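You operate a simulated robot arm through the tools that you are given. There is no shell and no other tool.

You run a simulated robot arm. Do the job below in one go: nothing can be reset, and whatever is moved stays where it is left.

Task
Change the pin in the clamped block for the green one, loosen the vice and slide the stop home.
Fine: the old pin goes first into the free opening of the short pin holder, the new one fully into the block; the block stays on the bed; the stop ends at 0 mm.

Only the result counts: the job must be done as asked and must still hold three seconds after the hand-in. Knocking over, shifting, dropping, spilling or breaking anything else fails it.

Robot
A 7-joint arm with a fingered hand, fixed in place. Base frame: the origin is on the floor under the middle of its stand, x ahead of it, y to its left, z up; the work surface is at about z = 0.868. Lengths are in m, angles in degrees, forces in N, time in s.
With the tool pointing down near the work surface it reaches from about 0.16 to 0.76 m from the base axis. Its first joint turns from -69.0 to 172.0 degrees. Payload 3.4 kg.
Tool frame: the origin (TCP) lies between the finger pads and is the grasp point; the fingertips stand 0.039 m ahead of it; z points along the fingers, y is the line along which they close. The gripper opens to 0.18 m; its body begins 0.111 m behind the TCP. The gripper is a hand of 3 fingers: y runs from the thumb to the fingers, the wrist lies at [0, 0, -0.262] in the tool frame, and closing takes about 1.5 s.
Orientation is that of the tool frame in the base frame, as [roll, pitch, yaw] about the fixed x, y, z axes, in that order (R = Rz(yaw) Ry(pitch) Rx(roll)). With the fingers straight down and closing along the base's y, the tool's x points along the base's -x, its y along +y and its z along -z.

Tools
- The arm moves only by the tool play_rows. Its argument "increments" is a list of rows, each an object of numbers (a shift or turn left out is 0, a gripper value left out holds the last): "dx", "dy", "dz": the shift along the tool's x, y, z in units of 50 mm (1.0 is 50 mm); "ax", "ay", "az": the turn, a rotation vector about the tool's x, y, z in units of 5 degrees (1.0 is 5 degrees). In form: [{"dx": .., "dy": .., "dz": .., "ax": .., "ay": .., "az": ..}, ...]. A call has 1 to 20 rows; each row shifts and turns the commanded pose from where the row before left it, along the tool's axes as they then stand. "fingers" is the opening, from 0 (shut) to 1 (fully open), set as the call begins (left out, the last holds). A call with a number of a shift or a turn outside -1 to 1 is refused whole. Each row takes 0.2 s and may step no farther than 0.05 m and 8.6 degrees from the row before; otherwise, or with a gripper value out of range, the whole call is refused. Where a pose cannot be reached the arm comes as near as it can. A force on the tool above 40 N (or 10 N above the force at the start of the call, whichever is more), or a blocked arm, ends the call early, and 0.2 s more pass. Each finger travels about 0.072 m/s and halts on what it meets, pressing with about 31 N; the grip force reading is that of the motor and also rises with nothing between the fingers. The clock runs only during rows and for 0.2 s after the last one: add rows that do not move to give the fingers time. The reply holds the time, the measured pose of the TCP, the force on the tool along the base axes, the opening and the grip force, in the units named above and with some noise, with the torque about the TCP (base axes, N m) and any sound that the robot's microphone picked up.
- Cameras (640 x 400 px; columns grow to the right, rows downward): "scene" is fixed at [0.047, 0.4991, 1.4629]; the picture's right is [-0.57, -0.82, 0.00], its down [-0.41, 0.29, -0.86] and it looks along [0.71, -0.49, -0.50] (base axes); focal length 313 px, centre (320, 200). "wrist" rides on the gripper at [0.063, -0.036, -0.128] in the tool frame; the picture's right is [0.50, 0.87, 0.00], its down [-0.75, 0.44, -0.49] and it looks along [-0.43, 0.25, 0.87] (tool axes); focal length 226 px, centre (320, 200). There is no depth. A picture from a camera that has moved, and an enlarged one, comes with that camera's place and axes in the base frame and with its lens.
- get_image(camera): a new picture of that camera. No time passes.
- move_column(by): moves the trunk up (or, below 0, down) by that many m; the arm rides with it, the base frame stays. It gives what a move gives, with no picture.
- move_fingers(finger1, finger2, thumb_bend): sets how far each is bent, from 0 (flat) to 1 (curled in); at 0.3 the hand is open as for a grip, at 0.7 the pads meet at the TCP. One left out holds its place. A second passes; each finger stops where it meets its share of the squeeze, and holds until it gets a number again. A gripper value or a shape takes the hand back. It gives what a move gives, with no picture; readings hold the bend of each and the force on the fingers (four entries, about 0 where the hand has none), thumb and palm.
- preshape(shape): the hand has 3 fingers and takes this shape, open, in about a second: jaw (thumb against the fingers, like two jaws); tri (thumb and two fingers); tip (a fingertip pinch); poke (one finger out to press); point (the index stretched); flat (the hand flat); cup (the hand cupped); fist (a fist). The gripper value then closes the fingers along that shape, each until it touches; the sizes above hold for jaw. It gives what a move gives, with no picture.
- enlarge(camera, box): a new picture of the part [left, top, right, bottom] of that camera's present view, enlarged. No time passes.
- job_done(): hands the job in; it is judged then, once.

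Nothing tells you positions but the pictures and the camera data. Unless the task says otherwise, let go and move clear before handing in.

The tools are called after "Request:" by a JSON object that holds its "fn" and its "kwargs". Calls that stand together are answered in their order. play_rows: Moves the arm, as the interface text tells. Its arguments: {"type":"object","properties":{"increments":{"type":"array"},"fingers":{"type":"number"}},"required":["increments"]} The other tools are called the same way: move_column (by) moves the trunk up or down; preshape (shape) gives the hand a shape; move_fingers (finger1, finger2, thumb_bend) moves the fingers one by one; get_image (camera) takes a picture; enlarge (camera, box) takes an enlarged picture of a part of a camera's view; job_done () hands the job in.

At the start:

```text
t: 0.0
eef_pos: [0.4975, 0.1619, 1.2055]
tool_rot: [179.9, -0.1, 180.0]
contact_force: [-0.8, 0.4, -0.4]
wrist_torque: [0.0, 0.03, -0.03]
width: 0.1799
grip_force: 0.0
shape: jaw
bend: [0.3, 0.3, 0.3]
finger forces: [0.0, 0.1, 0.0, 0.1, 0.0, 0.0]
trunk travel left (down, up): [-0.3, 0.242]
```

scene: 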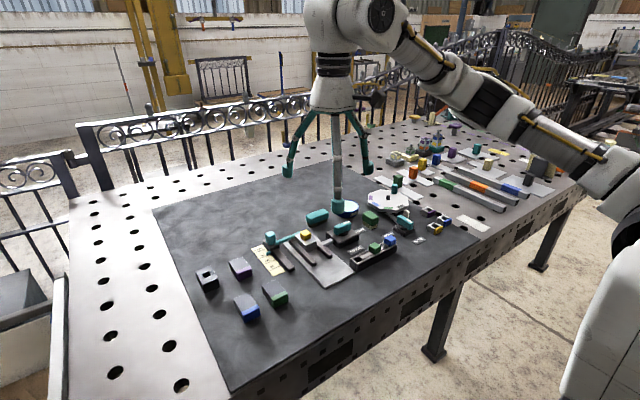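
wrist: 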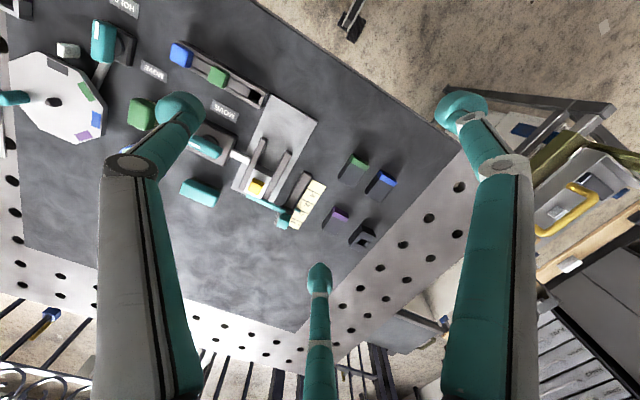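

I see a table with a mat carrying a vice-like fixture, pin holders, and several blocks. I'll enlarge the views before moving anything.

Request:
{"fn": "enlarge", "kwargs": {"camera": "scene", "box": [180, 180, 340, 330]}}

Request:
{"fn": "enlarge", "kwargs": {"camera": "scene", "box": [290, 180, 450, 290]}}

Request:
{"fn": "enlarge", "kwargs": {"camera": "wrist", "box": [140, 20, 420, 250]}}

Request:
{"fn": "enlarge", "kwargs": {"camera": "wrist", "box": [0, 0, 200, 160]}}

```text
2.67 times, centred on (260, 255) of scene
camera zoom: at [0.047, 0.4991, 1.4629], right [-0.57, -0.82, 0.0], down [-0.41, 0.29, -0.86], along [0.71, -0.49, -0.5], focal length 834 px, centre (480, 53)
```

zoom: 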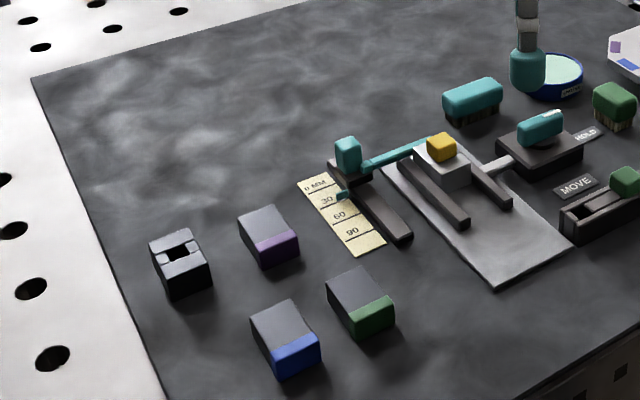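

```text
3.64 times, centred on (370, 235) of scene
camera zoom: at [0.047, 0.4991, 1.4629], right [-0.57, -0.82, 0.0], down [-0.41, 0.29, -0.86], along [0.71, -0.49, -0.5], focal length 1138 px, centre (138, 73)
```

zoom: 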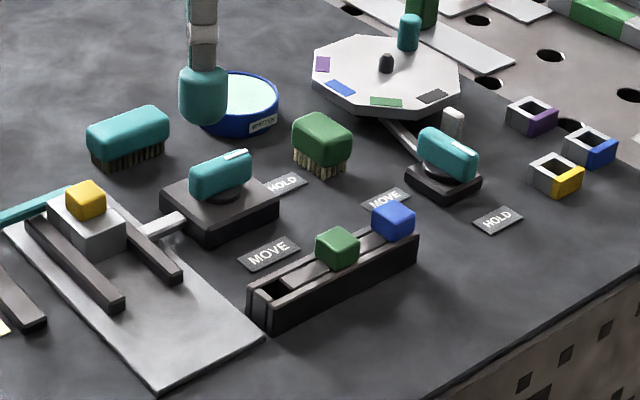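

```text
1.74 times, centred on (280, 135) of wrist
camera zoom: at [0.4362, 0.1263, 1.3335], right [-0.5, 0.87, 0.0], down [0.75, 0.43, 0.49], along [0.42, 0.25, -0.87], focal length 393 px, centre (390, 313)
```

zoom: 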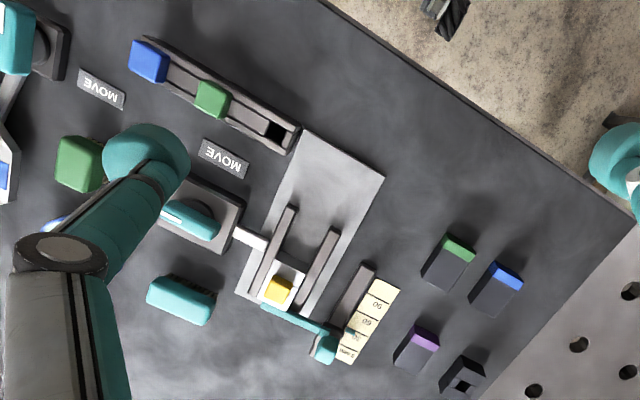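

```text
2.50 times, centred on (100, 80) of wrist
camera zoom: at [0.4362, 0.1263, 1.3335], right [-0.5, 0.87, 0.0], down [0.75, 0.43, 0.49], along [0.42, 0.25, -0.87], focal length 565 px, centre (870, 500)
```

zoom: 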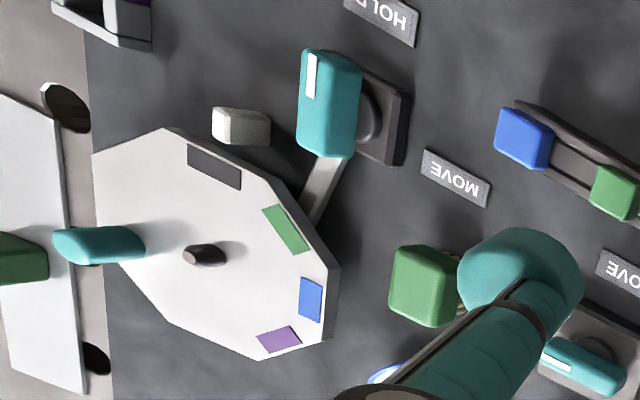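

The vice with the yellow pin appears to be near x 0.67, y 0.12, and the dark pin holder near x 0.52 with green and blue pins. Next I'll move the hand while still high to get closer views.

Request:
{"fn": "play_rows", "kwargs": {"increments": [{"dx": -0.5, "dz": 0.5}, {"dx": -0.5, "dz": 0.5}, {"dx": -0.5, "dz": 0.3}, {}, {}]}}

Request:
{"fn": "get_image", "kwargs": {"camera": "wrist"}}

Request:
{"fn": "get_image", "kwargs": {"camera": "scene"}}

```text
t: 1.2
eef_pos: [0.5703, 0.1598, 1.1416]
tool_rot: [179.9, 0.0, -180.0]
contact_force: [0.0, 0.5, -0.6]
wrist_torque: [0.01, 0.0, 0.01]
width: 0.18
grip_force: 0.0
shape: jaw
bend: [0.3, 0.3, 0.3]
finger forces: [0.1, 0.1, 0.0, 0.0, 0.1, 0.1]
trunk travel left (down, up): [-0.3, 0.242]
```

```text
taken
camera wrist: at [0.5084, 0.1246, 1.2702], right [-0.5, 0.87, 0.0], down [0.75, 0.44, 0.49], along [0.43, 0.25, -0.87], focal length 226 px, centre (320, 200)
```

wrist: 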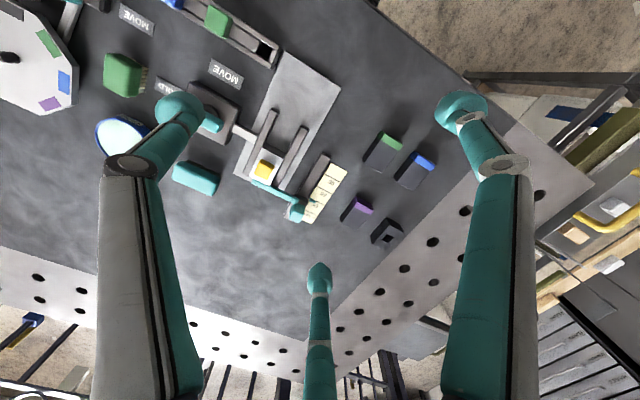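

```text
taken
```

scene: 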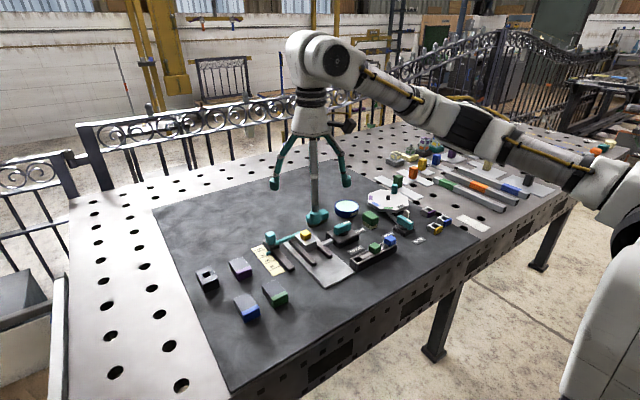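

The hand moved as commanded. I'll enlarge the vice, pin holder and stop from this closer position.

Request:
{"fn": "enlarge", "kwargs": {"camera": "wrist", "box": [190, 60, 370, 230]}}

Request:
{"fn": "enlarge", "kwargs": {"camera": "wrist", "box": [150, 0, 290, 90]}}

Request:
{"fn": "enlarge", "kwargs": {"camera": "wrist", "box": [330, 110, 450, 260]}}

Request:
{"fn": "enlarge", "kwargs": {"camera": "scene", "box": [250, 210, 350, 290]}}

Request:
{"fn": "enlarge", "kwargs": {"camera": "scene", "box": [330, 190, 460, 280]}}

Request:
{"fn": "enlarge", "kwargs": {"camera": "scene", "box": [380, 110, 560, 230]}}

```text
2.35 times, centred on (280, 145) of wrist
camera zoom: at [0.5084, 0.1246, 1.2702], right [-0.5, 0.87, 0.0], down [0.75, 0.44, 0.49], along [0.43, 0.25, -0.87], focal length 532 px, centre (414, 329)
```

zoom: 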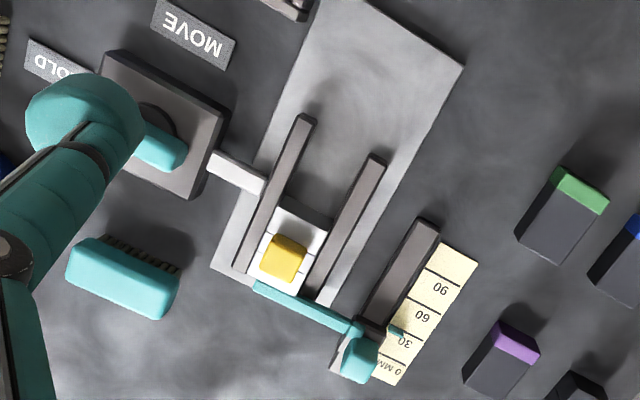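

```text
4.44 times, centred on (220, 45) of wrist
camera zoom: at [0.5084, 0.1246, 1.2702], right [-0.5, 0.87, 0.0], down [0.75, 0.44, 0.49], along [0.43, 0.25, -0.87], focal length 1005 px, centre (764, 889)
```

zoom: 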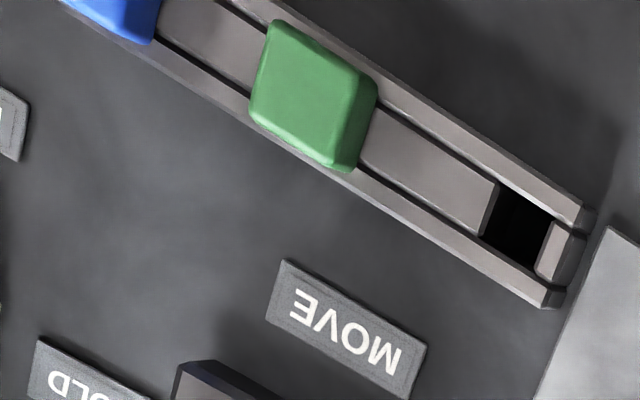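

```text
2.67 times, centred on (390, 185) of wrist
camera zoom: at [0.5084, 0.1246, 1.2702], right [-0.5, 0.87, 0.0], down [0.75, 0.44, 0.49], along [0.43, 0.25, -0.87], focal length 603 px, centre (133, 240)
```

zoom: 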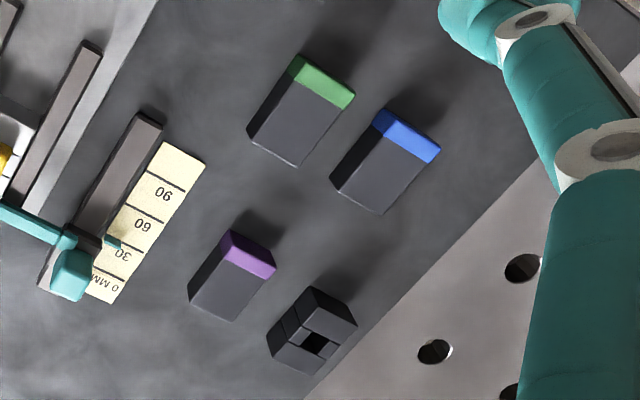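

```text
5.00 times, centred on (300, 250) of scene
camera zoom: at [0.047, 0.4991, 1.4629], right [-0.57, -0.82, 0.0], down [-0.41, 0.29, -0.86], along [0.71, -0.49, -0.5], focal length 1565 px, centre (420, -50)
```

zoom: 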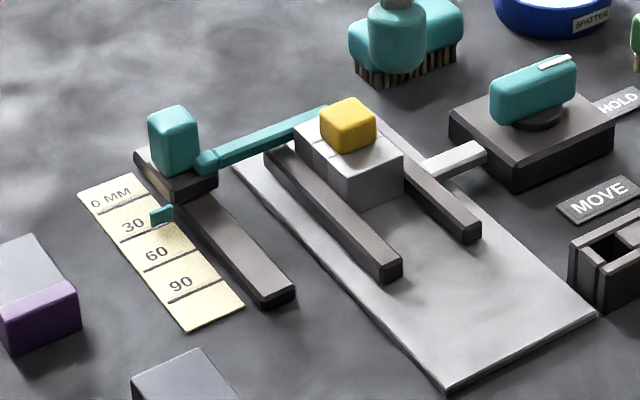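

```text
4.44 times, centred on (395, 235) of scene
camera zoom: at [0.047, 0.4991, 1.4629], right [-0.57, -0.82, 0.0], down [-0.41, 0.29, -0.86], along [0.71, -0.49, -0.5], focal length 1391 px, centre (-13, 44)
```

zoom: 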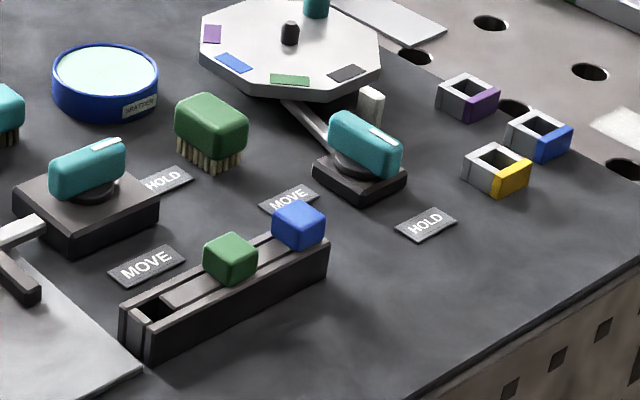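

```text
3.33 times, centred on (470, 170) of scene
camera zoom: at [0.047, 0.4991, 1.4629], right [-0.57, -0.82, 0.0], down [-0.41, 0.29, -0.86], along [0.71, -0.49, -0.5], focal length 1043 px, centre (-180, 300)
```

zoom: 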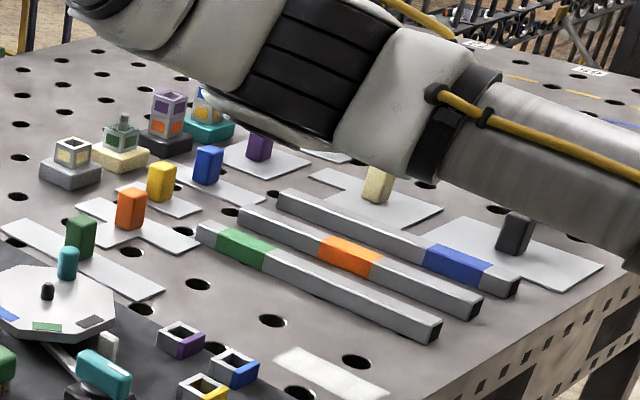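

The layout is clear: yellow pin in the clamped block, free opening at the near end of the dark holder, handle on HOLD, and stop pointer near 30 mm. I'll try the hand's pinch shapes high in the air to see how they close.

Request:
{"fn": "preshape", "kwargs": {"shape": "tip"}}

Request:
{"fn": "get_image", "kwargs": {"camera": "wrist"}}

Request:
{"fn": "get_image", "kwargs": {"camera": "scene"}}

```text
t: 2.1
eef_pos: [0.5702, 0.1603, 1.1418]
tool_rot: [179.9, 0.1, 180.0]
contact_force: [-0.2, -0.1, -0.6]
wrist_torque: [0.04, -0.02, -0.03]
width: 0.1799
grip_force: 0.0
shape: tip
bend: [0.3, 0.3, 0.3]
finger forces: [0.1, 0.1, 0.0, 0.0, 0.1, 0.0]
trunk travel left (down, up): [-0.3, 0.242]
```

```text
taken
camera wrist: at [0.508, 0.1247, 1.2704], right [-0.5, 0.87, 0.0], down [0.75, 0.44, 0.49], along [0.43, 0.25, -0.87], focal length 226 px, centre (320, 200)
```

wrist: 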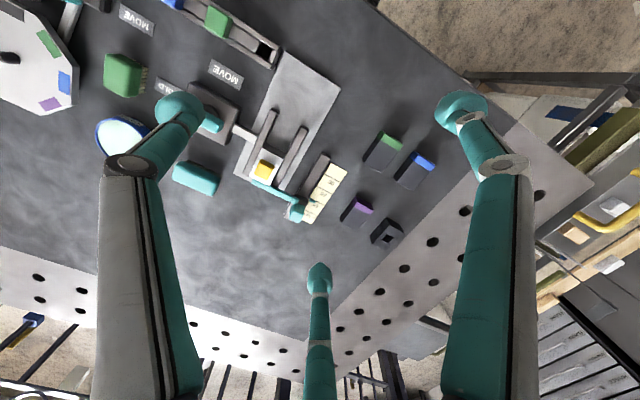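

```text
taken
```

scene: 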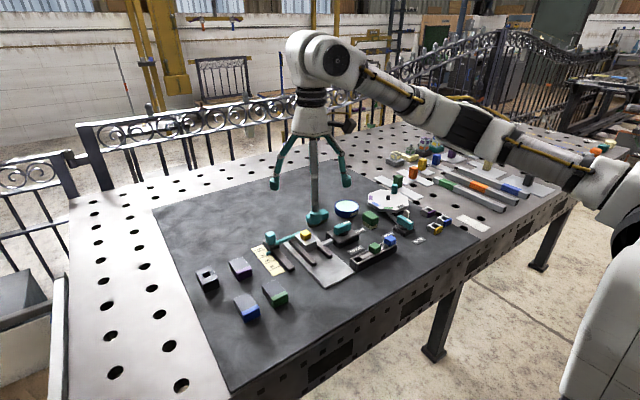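

The tip shape looks like jaw while open, so I'll close it partly in the air to see where the fingertips meet.

Request:
{"fn": "play_rows", "kwargs": {"increments": [{}, {}, {}, {}, {}, {}, {}, {}, {}], "fingers": 0.2}}

Request:
{"fn": "get_image", "kwargs": {"camera": "wrist"}}

Request:
{"fn": "enlarge", "kwargs": {"camera": "scene", "box": [250, 100, 380, 230]}}

```text
t: 4.1
eef_pos: [0.5705, 0.1597, 1.1425]
tool_rot: [-180.0, 0.1, -180.0]
contact_force: [1.0, -0.1, -0.2]
wrist_torque: [-0.03, 0.01, 0.03]
width: 0.0363
grip_force: 0.2
shape: tip
bend: [0.72, 0.72, 0.74]
finger forces: [0.0, 0.0, 0.1, 0.0, 0.1, 0.0]
trunk travel left (down, up): [-0.3, 0.242]
```

```text
taken
camera wrist: at [0.508, 0.1247, 1.2704], right [-0.5, 0.87, 0.0], down [0.75, 0.44, 0.49], along [0.43, 0.25, -0.87], focal length 226 px, centre (320, 200)
```

wrist: 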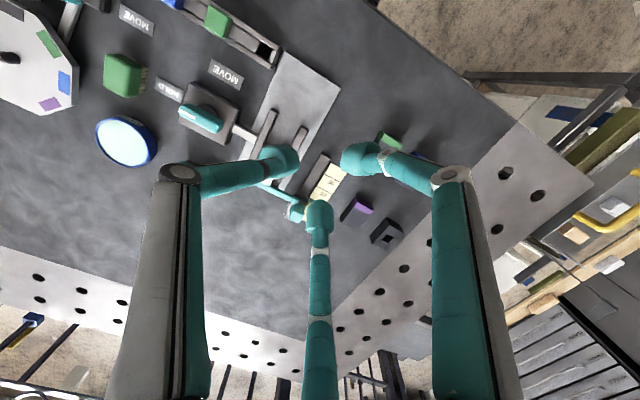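

```text
3.08 times, centred on (315, 165) of scene
camera zoom: at [0.047, 0.4991, 1.4629], right [-0.57, -0.82, 0.0], down [-0.41, 0.29, -0.86], along [0.71, -0.49, -0.5], focal length 963 px, centre (335, 308)
```

zoom: 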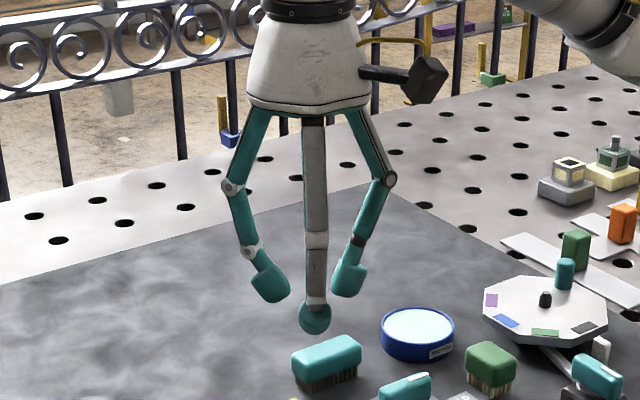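

In tip shape the three fingertips converge radially. I'll compare the jaw shape closed by the same amount.

Request:
{"fn": "preshape", "kwargs": {"shape": "jaw"}}

Request:
{"fn": "play_rows", "kwargs": {"increments": [{}, {}, {}, {}, {}, {}, {}, {}, {}], "fingers": 0.2}}

Request:
{"fn": "get_image", "kwargs": {"camera": "wrist"}}

Request:
{"fn": "enlarge", "kwargs": {"camera": "scene", "box": [250, 100, 380, 230]}}

```text
t: 5.0
eef_pos: [0.5704, 0.1604, 1.1423]
tool_rot: [179.9, 0.2, 180.0]
contact_force: [0.0, -0.5, 0.6]
wrist_torque: [0.01, 0.02, 0.01]
width: 0.18
grip_force: 0.0
shape: jaw
bend: [0.3, 0.3, 0.3]
finger forces: [0.1, 0.0, 0.1, 0.0, 0.0, 0.0]
trunk travel left (down, up): [-0.3, 0.242]
```

```text
t: 7.0
eef_pos: [0.5695, 0.1599, 1.1429]
tool_rot: [179.9, 0.1, 180.0]
contact_force: [-0.7, 1.1, 0.0]
wrist_torque: [-0.07, -0.02, 0.01]
width: 0.0362
grip_force: 0.0
shape: jaw
bend: [0.72, 0.72, 0.74]
finger forces: [0.0, 0.1, 0.0, 0.1, 0.0, 0.2]
trunk travel left (down, up): [-0.3, 0.242]
```

```text
taken
camera wrist: at [0.508, 0.1247, 1.2704], right [-0.5, 0.87, 0.0], down [0.75, 0.44, 0.49], along [0.43, 0.25, -0.87], focal length 226 px, centre (320, 200)
```

wrist: 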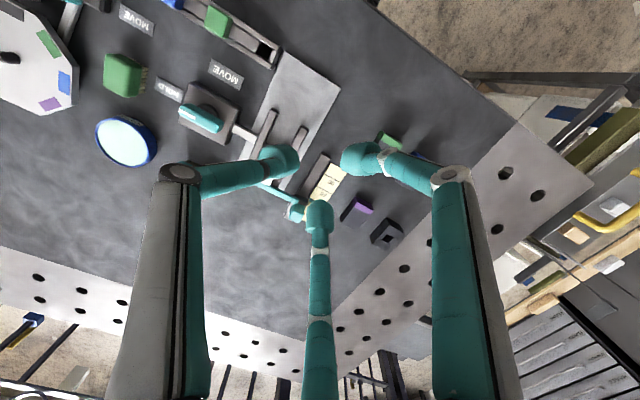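

```text
3.08 times, centred on (315, 165) of scene
camera zoom: at [0.047, 0.4991, 1.4629], right [-0.57, -0.82, 0.0], down [-0.41, 0.29, -0.86], along [0.71, -0.49, -0.5], focal length 963 px, centre (335, 308)
```

zoom: 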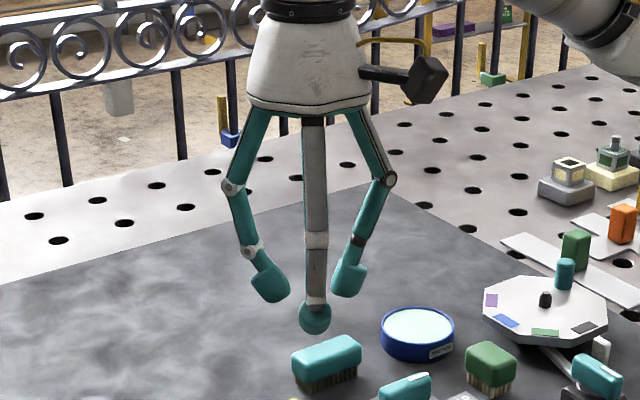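

Jaw and tip close the same way: three fingertips at 120° whose tips sit about 40 mm below the TCP. I'll now place the wrist camera almost directly above the vice to measure it.

Request:
{"fn": "play_rows", "kwargs": {"increments": [{"dx": -0.77, "dz": 0.4}, {"dx": -0.77, "dz": 0.4}, {"dx": -0.77, "dz": 0.4}, {"dx": -0.77, "dz": 0.4}, {}, {}]}}

Request:
{"fn": "get_image", "kwargs": {"camera": "wrist"}}

Request:
{"fn": "enlarge", "kwargs": {"camera": "wrist", "box": [220, 10, 420, 135]}}

```text
t: 8.4
eef_pos: [0.6902, 0.145, 1.0703]
tool_rot: [-180.0, 0.2, 179.9]
contact_force: [-1.4, -0.8, -0.8]
wrist_torque: [0.0, 0.02, -0.03]
width: 0.0363
grip_force: 0.0
shape: jaw
bend: [0.72, 0.72, 0.74]
finger forces: [0.0, 0.0, 0.0, 0.0, 0.0, 0.0]
out of reach, approached as far as the arm can: row 4
trunk travel left (down, up): [-0.3, 0.242]
```

```text
taken
camera wrist: at [0.6274, 0.1102, 1.1985], right [-0.5, 0.87, 0.0], down [0.75, 0.43, 0.49], along [0.43, 0.25, -0.87], focal length 226 px, centre (320, 200)
```

wrist: 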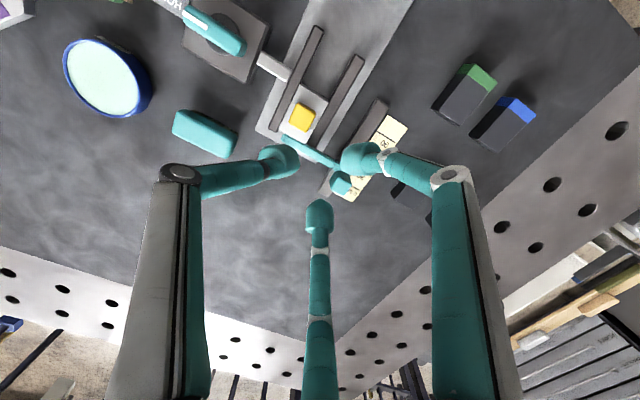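

```text
3.20 times, centred on (320, 72) of wrist
camera zoom: at [0.6274, 0.1102, 1.1985], right [-0.5, 0.87, 0.0], down [0.75, 0.43, 0.49], along [0.43, 0.25, -0.87], focal length 723 px, centre (320, 608)
```

zoom: 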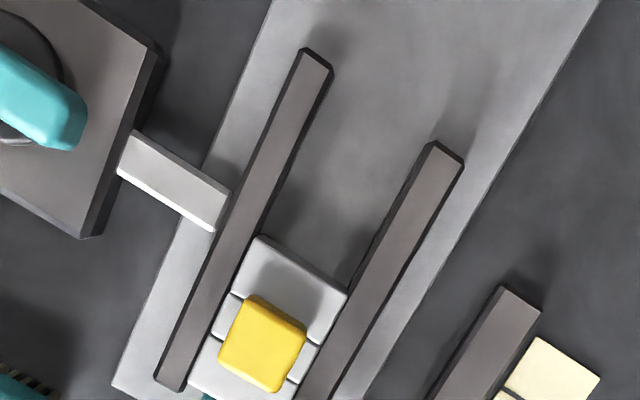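

The yellow cap is about 25 mm square near (0.678, 0.116), with its top at z≈0.925. The handle sits near (0.645, 0.00) with its mark toward HOLD (−y), and MOVE is toward −x. Next I'll view the pin holder and handle from above.

Request:
{"fn": "play_rows", "kwargs": {"increments": [{"dx": 0.7, "dy": -0.6}, {"dx": 0.7, "dy": -0.6}, {"dx": 0.7, "dy": -0.6}, {"dx": 0.7, "dy": -0.6}, {}, {}]}}

Request:
{"fn": "get_image", "kwargs": {"camera": "wrist"}}

Request:
{"fn": "enlarge", "kwargs": {"camera": "wrist", "box": [220, 10, 420, 135]}}

Request:
{"fn": "enlarge", "kwargs": {"camera": "scene", "box": [250, 210, 350, 290]}}

```text
t: 9.8
eef_pos: [0.5483, 0.019, 1.0706]
tool_rot: [179.6, 0.1, 180.0]
contact_force: [0.9, -0.2, 0.2]
wrist_torque: [0.01, 0.0, -0.04]
width: 0.0363
grip_force: 0.0
shape: jaw
bend: [0.72, 0.72, 0.74]
finger forces: [0.0, 0.0, 0.1, 0.0, 0.0, 0.1]
trunk travel left (down, up): [-0.3, 0.242]
```

```text
taken
camera wrist: at [0.4877, -0.0163, 1.1986], right [-0.5, 0.87, 0.0], down [0.75, 0.43, 0.49], along [0.43, 0.25, -0.87], focal length 226 px, centre (320, 200)
```

wrist: 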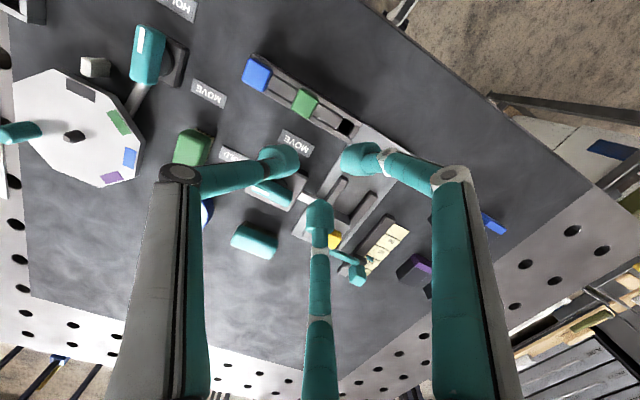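

```text
3.20 times, centred on (320, 72) of wrist
camera zoom: at [0.4877, -0.0163, 1.1986], right [-0.5, 0.87, 0.0], down [0.75, 0.43, 0.49], along [0.43, 0.25, -0.87], focal length 723 px, centre (320, 608)
```

zoom: 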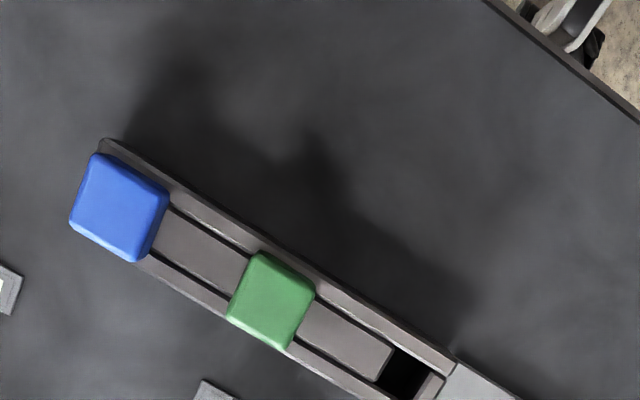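

```text
5.00 times, centred on (300, 250) of scene
camera zoom: at [0.047, 0.4991, 1.4629], right [-0.57, -0.82, 0.0], down [-0.41, 0.29, -0.86], along [0.71, -0.49, -0.5], focal length 1565 px, centre (420, -50)
```

zoom: 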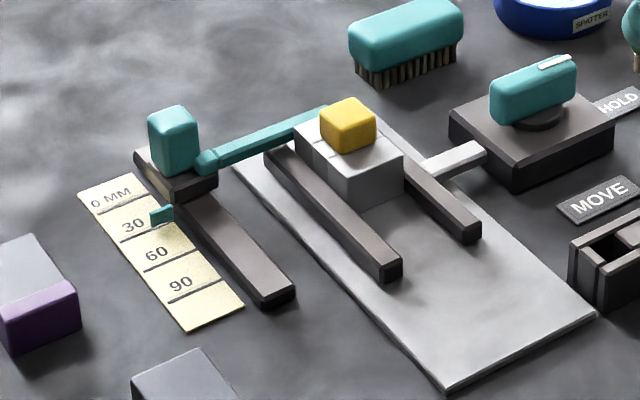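

The holder top is at about z 0.89, the green cap is near (0.526, −0.014) with its top at ≈0.915, and the free opening is near (0.525, 0.045). I'll look closely at the fingertips to learn their shape before gripping.

Request:
{"fn": "play_rows", "kwargs": {"increments": [{"dx": 0.7, "dy": 0.6}, {"dx": 0.7, "dy": 0.6}, {"dx": 0.7, "dy": 0.6}, {"dx": 0.6, "dy": 0.6}, {}, {}, {}, {}, {}], "fingers": 0.14}}

Request:
{"fn": "get_image", "kwargs": {"camera": "scene"}}

Request:
{"fn": "enlarge", "kwargs": {"camera": "wrist", "box": [220, 110, 420, 260]}}

```text
t: 11.8
eef_pos: [0.4142, 0.1429, 1.0703]
tool_rot: [179.9, -0.1, 180.0]
contact_force: [-0.3, -0.6, 0.2]
wrist_torque: [0.01, 0.0, -0.02]
width: 0.0254
grip_force: 0.0
shape: jaw
bend: [0.71, 0.71, 0.73]
finger forces: [0.0, 0.0, 0.1, 0.0, 0.0, 0.1]
trunk travel left (down, up): [-0.3, 0.242]
```

```text
taken
```

scene: 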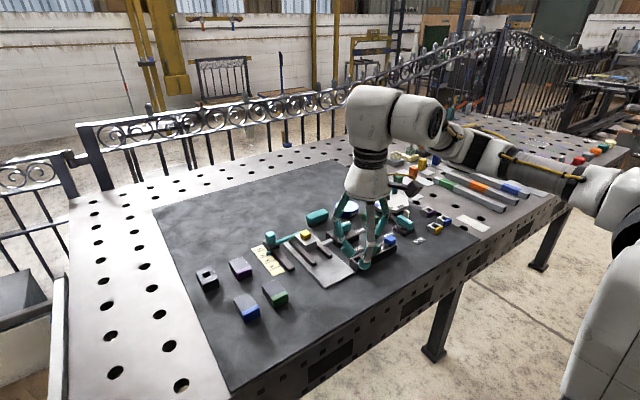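

```text
2.67 times, centred on (320, 185) of wrist
camera zoom: at [0.352, 0.1079, 1.1977], right [-0.5, 0.87, 0.0], down [0.75, 0.44, 0.49], along [0.43, 0.25, -0.87], focal length 603 px, centre (320, 240)
```

zoom: 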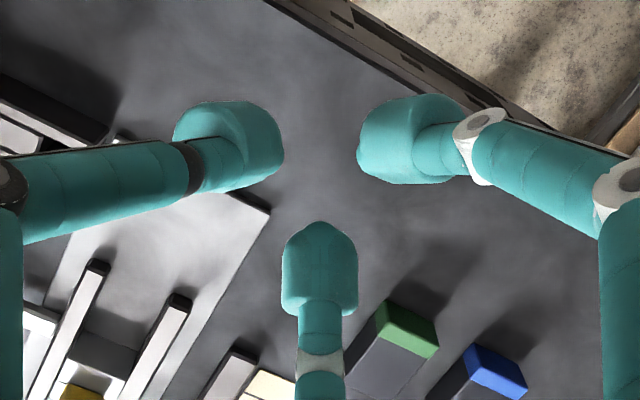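

The fingertips are bulb-shaped, roughly 25 mm wide. I'll enlarge the side view to measure where the pads close.

Request:
{"fn": "enlarge", "kwargs": {"camera": "scene", "box": [310, 190, 420, 280]}}

Request:
{"fn": "enlarge", "kwargs": {"camera": "scene", "box": [255, 225, 325, 275]}}

```text
4.44 times, centred on (365, 235) of scene
camera zoom: at [0.047, 0.4991, 1.4629], right [-0.57, -0.82, 0.0], down [-0.41, 0.29, -0.86], along [0.71, -0.49, -0.5], focal length 1391 px, centre (120, 44)
```

zoom: 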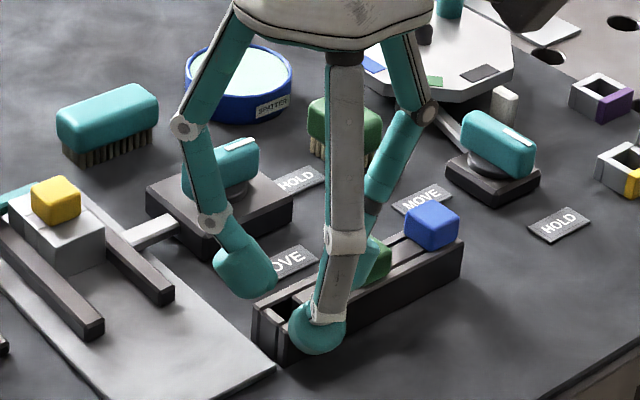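

```text
8.00 times, centred on (290, 250) of scene
camera zoom: at [0.047, 0.4991, 1.4629], right [-0.57, -0.82, 0.0], down [-0.41, 0.29, -0.86], along [0.71, -0.49, -0.5], focal length 2504 px, centre (560, -200)
```

zoom: 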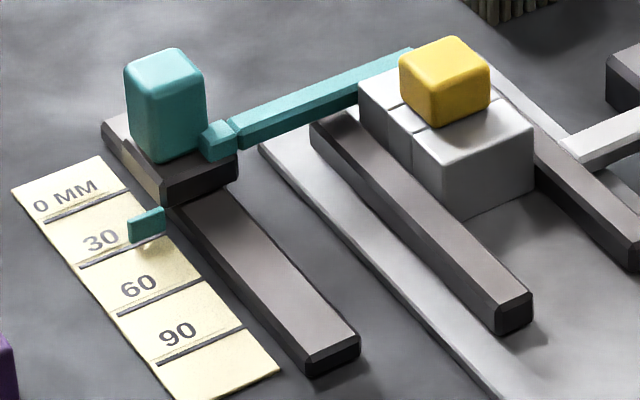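

The pads meet about 30 mm below the TCP and the tip bottoms are about 41 mm below it. I'll go above the yellow pin and turn the hand so the thumb is on the −x side, which clears the stop arm and later the neighbouring pins.

Request:
{"fn": "play_rows", "kwargs": {"increments": [{"dx": -0.817, "dy": -0.093}, {"dx": -0.817, "dy": -0.093}, {"dx": -0.817, "dy": -0.093}, {"dx": -0.817, "dy": -0.093}, {"dx": -0.817, "dy": -0.093}, {"dx": -0.817, "dy": -0.093}, {"az": 1}, {"az": 1}, {"az": 1}, {"az": 1}, {"az": 1}, {"az": 1}, {"az": 1}, {"az": 1}, {"az": 1}, {}], "fingers": 0.3}}

Request:
{"fn": "play_rows", "kwargs": {"increments": [{"az": 1}, {"az": 1}, {"az": 1}, {"az": 1}, {"az": 1}, {"az": 1}, {"az": 1}, {"az": 1}, {"az": 1}, {}, {}]}}

Request:
{"fn": "get_image", "kwargs": {"camera": "wrist"}}

Request:
{"fn": "get_image", "kwargs": {"camera": "scene"}}

```text
t: 15.2
eef_pos: [0.6603, 0.1174, 1.0702]
tool_rot: [180.0, 0.0, 135.0]
contact_force: [0.5, -0.5, -0.1]
wrist_torque: [-0.02, -0.04, -0.01]
width: 0.0536
grip_force: 0.1
shape: jaw
bend: [0.72, 0.72, 0.74]
finger forces: [0.0, 0.0, 0.0, 0.1, 0.0, 0.0]
trunk travel left (down, up): [-0.3, 0.242]
```

```text
t: 17.6
eef_pos: [0.6609, 0.1171, 1.0706]
tool_rot: [179.9, -0.1, 90.0]
contact_force: [-0.7, -0.8, -0.5]
wrist_torque: [0.01, 0.03, 0.01]
width: 0.0539
grip_force: 0.0
shape: jaw
bend: [0.72, 0.72, 0.74]
finger forces: [0.1, 0.0, 0.0, 0.0, 0.0, 0.0]
trunk travel left (down, up): [-0.3, 0.242]
```

```text
taken
camera wrist: at [0.6245, 0.1799, 1.1987], right [0.87, 0.5, 0.0], down [0.43, -0.75, 0.49], along [0.25, -0.43, -0.87], focal length 226 px, centre (320, 200)
```

wrist: 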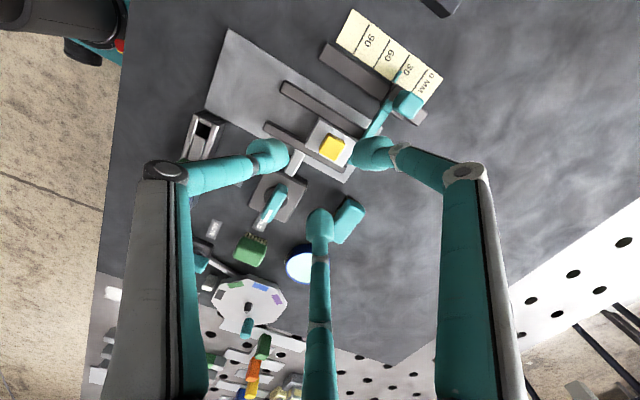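

```text
taken
```

scene: 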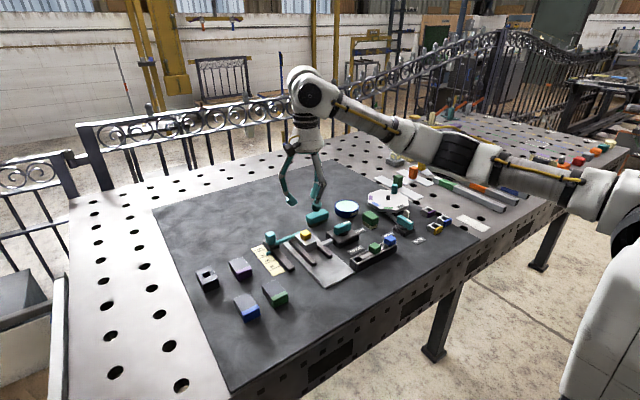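

The hand is now turned with the thumb toward −x, and the yellow cap is visible between the fingers. I'll enlarge this view to refine the cap position.

Request:
{"fn": "enlarge", "kwargs": {"camera": "wrist", "box": [260, 90, 420, 200]}}

Request:
{"fn": "enlarge", "kwargs": {"camera": "wrist", "box": [310, 0, 460, 120]}}

```text
3.64 times, centred on (340, 145) of wrist
camera zoom: at [0.6245, 0.1799, 1.1987], right [0.87, 0.5, 0.0], down [0.43, -0.75, 0.49], along [0.25, -0.43, -0.87], focal length 822 px, centre (247, 400)
```

zoom: 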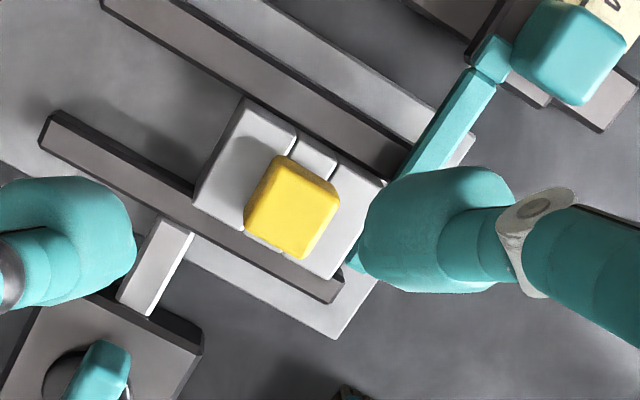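

```text
3.33 times, centred on (385, 60) of wrist
camera zoom: at [0.6245, 0.1799, 1.1987], right [0.87, 0.5, 0.0], down [0.43, -0.75, 0.49], along [0.25, -0.43, -0.87], focal length 754 px, centre (103, 667)
```

zoom: 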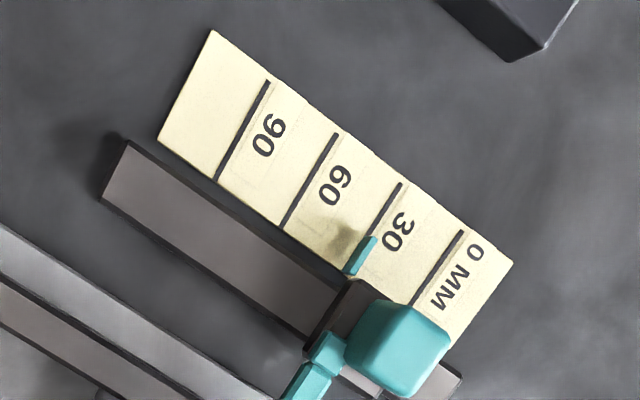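

The cap centre comes out at (0.680, 0.116) with its top at z≈0.921, aligned with the base axes, and the pointer is at the 30 line. I'll move over it and descend partway with a narrower opening.

Request:
{"fn": "play_rows", "kwargs": {"increments": [{"dx": -0.02, "dy": 0.45}, {"dz": 0.8}, {"dz": 0.8}, {}, {}, {}], "fingers": 0.22}}

Request:
{"fn": "enlarge", "kwargs": {"camera": "wrist", "box": [240, 100, 400, 230]}}

Request:
{"fn": "enlarge", "kwargs": {"camera": "scene", "box": [250, 180, 350, 260]}}

```text
t: 19.0
eef_pos: [0.6817, 0.1142, 0.9904]
tool_rot: [179.9, 0.0, 90.0]
contact_force: [0.4, 0.1, -0.6]
wrist_torque: [-0.01, 0.01, 0.01]
width: 0.0399
grip_force: 0.0
shape: jaw
bend: [0.72, 0.72, 0.74]
finger forces: [0.0, 0.0, 0.1, 0.0, 0.0, 0.0]
trunk travel left (down, up): [-0.3, 0.242]
```

```text
3.08 times, centred on (320, 165) of wrist
camera zoom: at [0.6462, 0.1769, 1.1185], right [0.87, 0.5, 0.0], down [0.44, -0.75, 0.49], along [0.25, -0.43, -0.87], focal length 696 px, centre (320, 308)
```

zoom: 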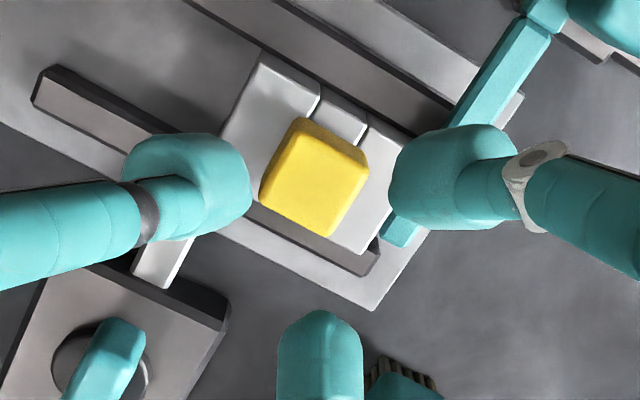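

```text
5.00 times, centred on (300, 220) of scene
camera zoom: at [0.047, 0.4991, 1.4629], right [-0.57, -0.82, 0.0], down [-0.41, 0.29, -0.86], along [0.71, -0.49, -0.5], focal length 1565 px, centre (420, 100)
```

zoom: 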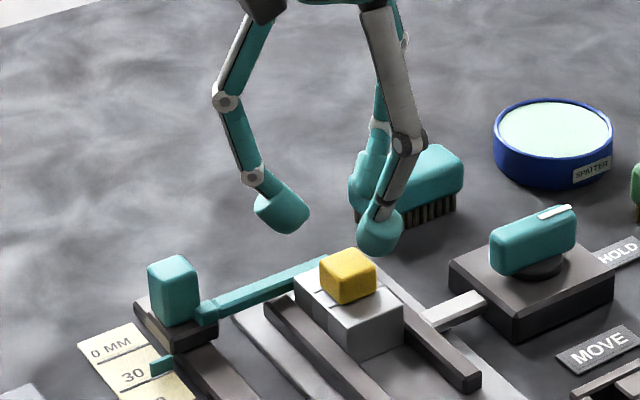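

The fingers straddle the cap with clearance all round. I'll correct y by about 2.5 mm and descend to just above the block top.

Request:
{"fn": "play_rows", "kwargs": {"increments": [{"dx": 0.05, "dy": 0.02}, {"dz": 0.4}, {"dz": 0.4}, {}]}}

Request:
{"fn": "enlarge", "kwargs": {"camera": "wrist", "box": [240, 100, 400, 230]}}

Request:
{"fn": "enlarge", "kwargs": {"camera": "scene", "box": [265, 205, 345, 265]}}

```text
t: 20.0
eef_pos: [0.6822, 0.1177, 0.9494]
tool_rot: [179.9, 0.0, 90.1]
contact_force: [-0.1, -0.3, -0.1]
wrist_torque: [0.02, 0.05, -0.01]
width: 0.0399
grip_force: 0.0
shape: jaw
bend: [0.72, 0.72, 0.74]
finger forces: [0.1, 0.1, 0.2, 0.1, 0.0, 0.1]
trunk travel left (down, up): [-0.3, 0.242]
```

```text
3.08 times, centred on (320, 165) of wrist
camera zoom: at [0.6477, 0.1814, 1.0785], right [0.87, 0.5, 0.0], down [0.44, -0.75, 0.49], along [0.25, -0.43, -0.87], focal length 696 px, centre (320, 308)
```

zoom: 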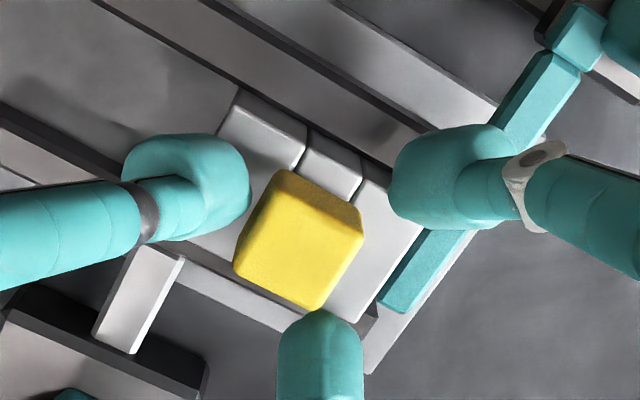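

```text
6.67 times, centred on (305, 235) of scene
camera zoom: at [0.047, 0.4991, 1.4629], right [-0.57, -0.82, 0.0], down [-0.41, 0.29, -0.86], along [0.71, -0.49, -0.5], focal length 2086 px, centre (420, -33)
```

zoom: 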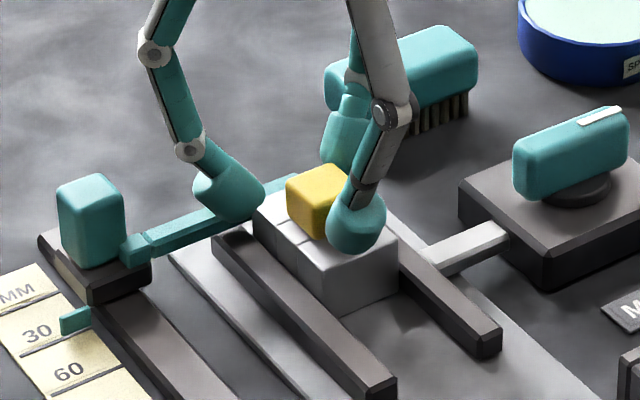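

The hand sits about 2–3 mm too far toward +y relative to the cap. I'll correct that, lower a few millimetres in small steps while watching the force, and then close.

Request:
{"fn": "play_rows", "kwargs": {"increments": [{"dx": -0.05}, {"dz": 0.05}, {"dz": 0.03}, {}, {}]}}

Request:
{"fn": "enlarge", "kwargs": {"camera": "wrist", "box": [240, 100, 400, 230]}}

Request:
{"fn": "enlarge", "kwargs": {"camera": "scene", "box": [275, 210, 335, 255]}}

```text
t: 21.2
eef_pos: [0.6845, 0.1156, 0.9463]
tool_rot: [180.0, -0.1, 90.1]
contact_force: [0.2, 0.6, -0.5]
wrist_torque: [-0.03, -0.03, 0.02]
width: 0.0399
grip_force: 0.1
shape: jaw
bend: [0.72, 0.72, 0.74]
finger forces: [0.0, 0.1, 0.0, 0.0, 0.0, 0.1]
trunk travel left (down, up): [-0.3, 0.242]
```

```text
3.08 times, centred on (320, 165) of wrist
camera zoom: at [0.6486, 0.1791, 1.0741], right [0.87, 0.5, 0.0], down [0.44, -0.75, 0.49], along [0.25, -0.43, -0.87], focal length 696 px, centre (320, 308)
```

zoom: 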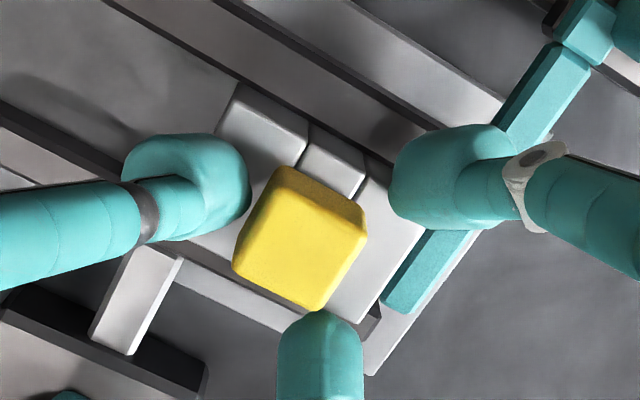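

```text
8.89 times, centred on (305, 232) of scene
camera zoom: at [0.047, 0.4991, 1.4629], right [-0.57, -0.82, 0.0], down [-0.41, 0.29, -0.86], along [0.71, -0.49, -0.5], focal length 2782 px, centre (453, -89)
```

zoom: 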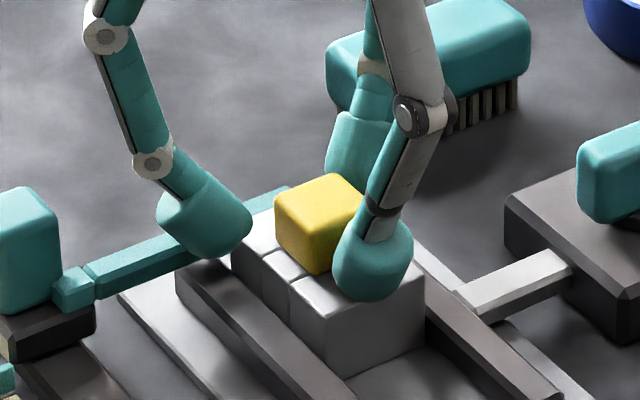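

The tips straddle the cap just above the block top with no contact. I'll close the fingers now.

Request:
{"fn": "play_rows", "kwargs": {"increments": [{}, {}, {}, {}, {}], "fingers": 0.0}}

Request:
{"fn": "enlarge", "kwargs": {"camera": "wrist", "box": [240, 100, 400, 230]}}

Request:
{"fn": "enlarge", "kwargs": {"camera": "scene", "box": [275, 210, 335, 255]}}

```text
t: 22.4
eef_pos: [0.6837, 0.1167, 0.9455]
tool_rot: [179.9, 0.0, 90.1]
contact_force: [-1.5, 3.4, 1.6]
wrist_torque: [0.1, 0.09, -0.04]
width: 0.0214
grip_force: 31.2
shape: jaw
bend: [0.72, 0.72, 0.74]
finger forces: [27.1, 21.0, 0.1, 0.0, 30.2, 0.1]
trunk travel left (down, up): [-0.3, 0.242]
```

```text
3.08 times, centred on (320, 165) of wrist
camera zoom: at [0.6483, 0.1802, 1.0744], right [0.87, 0.5, 0.0], down [0.44, -0.75, 0.49], along [0.25, -0.43, -0.87], focal length 696 px, centre (320, 308)
```

zoom: 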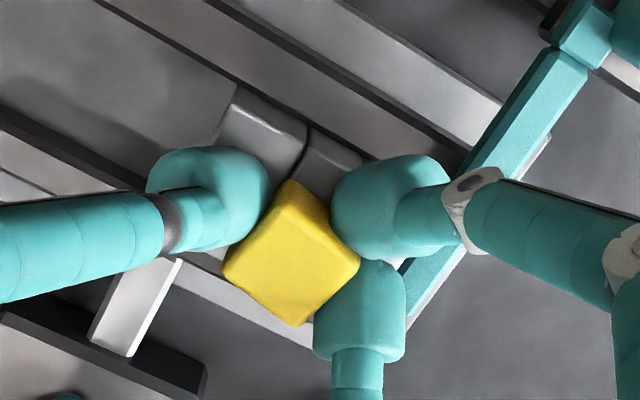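

```text
8.89 times, centred on (305, 232) of scene
camera zoom: at [0.047, 0.4991, 1.4629], right [-0.57, -0.82, 0.0], down [-0.41, 0.29, -0.86], along [0.71, -0.49, -0.5], focal length 2782 px, centre (453, -89)
```

zoom: 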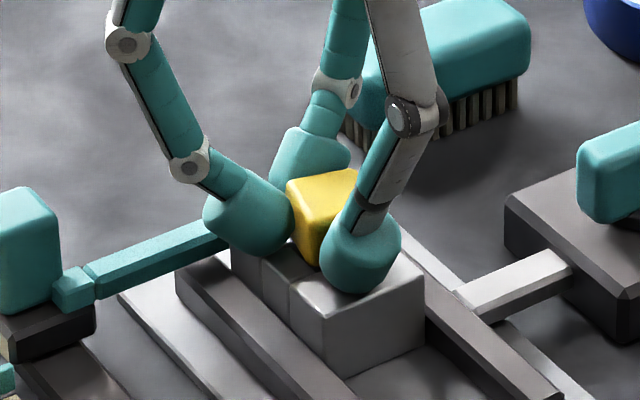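

The grip is on (about 31 N), and the cap turned roughly 14° as the fingers settled, so the pin can rotate in its hole. I'll lift slowly and check it.

Request:
{"fn": "play_rows", "kwargs": {"increments": [{"dz": -0.1}, {"dz": -0.1}, {"dz": -0.1}, {}]}}

Request:
{"fn": "enlarge", "kwargs": {"camera": "scene", "box": [275, 205, 335, 250]}}

Request:
{"fn": "enlarge", "kwargs": {"camera": "wrist", "box": [240, 100, 400, 230]}}

```text
t: 23.4
eef_pos: [0.6849, 0.1154, 0.9619]
tool_rot: [-180.0, 0.1, 90.0]
contact_force: [-0.4, -0.4, -1.6]
wrist_torque: [0.01, 0.0, -0.03]
width: 0.0209
grip_force: 31.0
shape: jaw
bend: [0.72, 0.72, 0.74]
finger forces: [25.7, 20.8, 0.0, 0.0, 29.2, 0.0]
trunk travel left (down, up): [-0.3, 0.242]
```

```text
8.89 times, centred on (305, 228) of scene
camera zoom: at [0.047, 0.4991, 1.4629], right [-0.57, -0.82, 0.0], down [-0.41, 0.29, -0.86], along [0.71, -0.49, -0.5], focal length 2782 px, centre (453, -44)
```

zoom: 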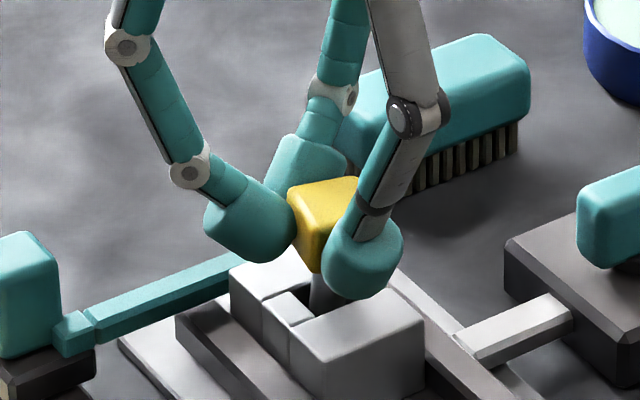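

```text
3.08 times, centred on (320, 165) of wrist
camera zoom: at [0.6486, 0.1794, 1.0895], right [0.87, 0.5, 0.0], down [0.43, -0.75, 0.49], along [0.25, -0.43, -0.87], focal length 696 px, centre (320, 308)
```

zoom: 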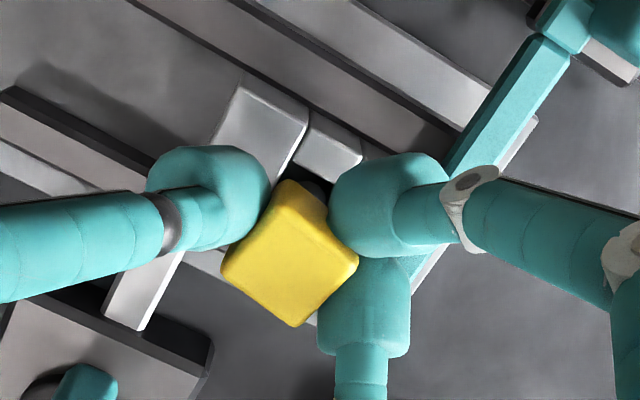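

The pin is rising cleanly and the shaft looks grey and probably round. I'll continue lifting until it is well clear of the block.

Request:
{"fn": "play_rows", "kwargs": {"increments": [{"dz": -0.3}, {"dz": -0.3}, {"dz": -0.3}, {"dz": -0.3}, {}, {}]}}

Request:
{"fn": "enlarge", "kwargs": {"camera": "scene", "box": [265, 180, 345, 240]}}

Request:
{"fn": "enlarge", "kwargs": {"camera": "wrist", "box": [240, 60, 400, 230]}}

```text
t: 24.8
eef_pos: [0.6836, 0.1163, 1.0225]
tool_rot: [180.0, -0.1, 90.0]
contact_force: [-0.2, -0.6, -0.9]
wrist_torque: [0.04, -0.04, 0.0]
width: 0.0209
grip_force: 30.3
shape: jaw
bend: [0.72, 0.72, 0.74]
finger forces: [25.7, 20.7, 0.0, 0.0, 28.9, 0.1]
trunk travel left (down, up): [-0.3, 0.242]
```

```text
6.67 times, centred on (305, 210) of scene
camera zoom: at [0.047, 0.4991, 1.4629], right [-0.57, -0.82, 0.0], down [-0.41, 0.29, -0.86], along [0.71, -0.49, -0.5], focal length 2086 px, centre (420, 133)
```

zoom: 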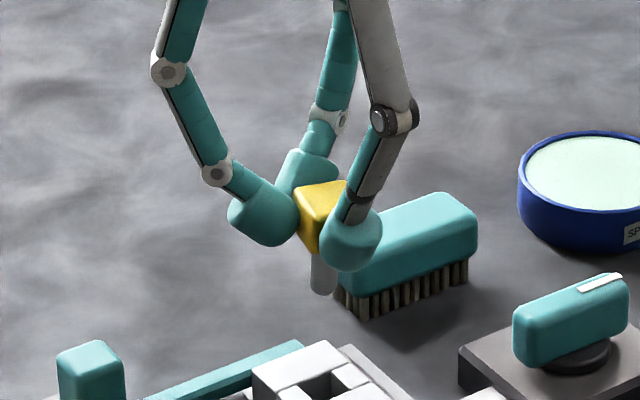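

```text
2.35 times, centred on (320, 145) of wrist
camera zoom: at [0.6479, 0.1789, 1.1505], right [0.87, 0.5, 0.0], down [0.44, -0.75, 0.49], along [0.25, -0.43, -0.87], focal length 532 px, centre (320, 329)
```

zoom: 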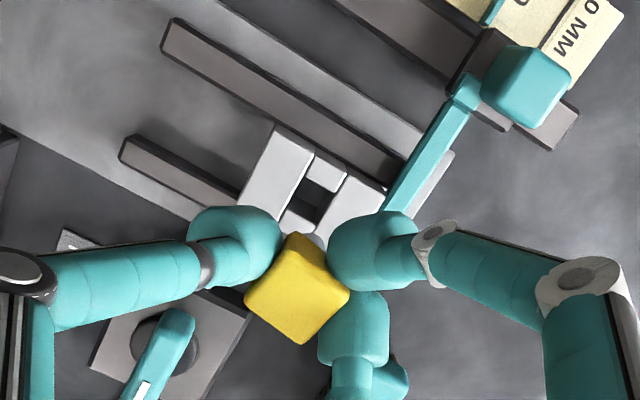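

The pin is out, with a round shaft and rounded end hanging vertical, and the block is still clamped. I'll enlarge to find the pin's offset from the TCP.

Request:
{"fn": "enlarge", "kwargs": {"camera": "wrist", "box": [270, 145, 370, 220]}}

Request:
{"fn": "enlarge", "kwargs": {"camera": "scene", "box": [290, 195, 330, 225]}}

```text
5.33 times, centred on (320, 182) of wrist
camera zoom: at [0.6479, 0.1789, 1.1505], right [0.87, 0.5, 0.0], down [0.44, -0.75, 0.49], along [0.25, -0.43, -0.87], focal length 1206 px, centre (320, 293)
```

zoom: 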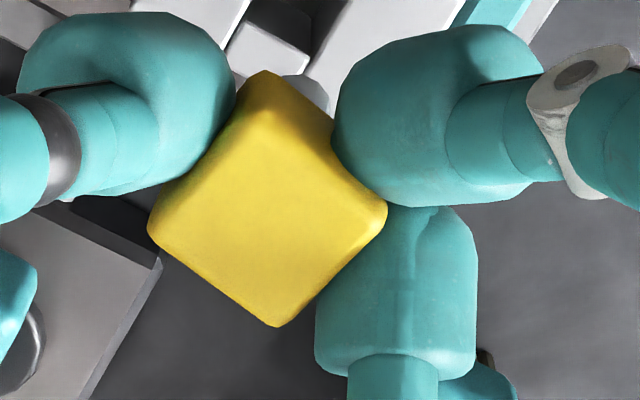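

```text
13.33 times, centred on (310, 210) of scene
camera zoom: at [0.047, 0.4991, 1.4629], right [-0.57, -0.82, 0.0], down [-0.41, 0.29, -0.86], along [0.71, -0.49, -0.5], focal length 4172 px, centre (453, 67)
```

zoom: 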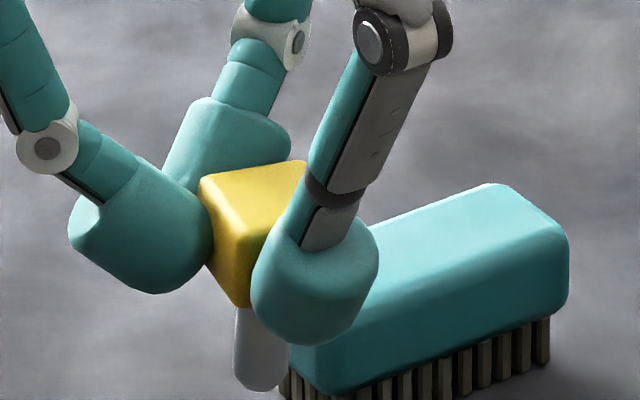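

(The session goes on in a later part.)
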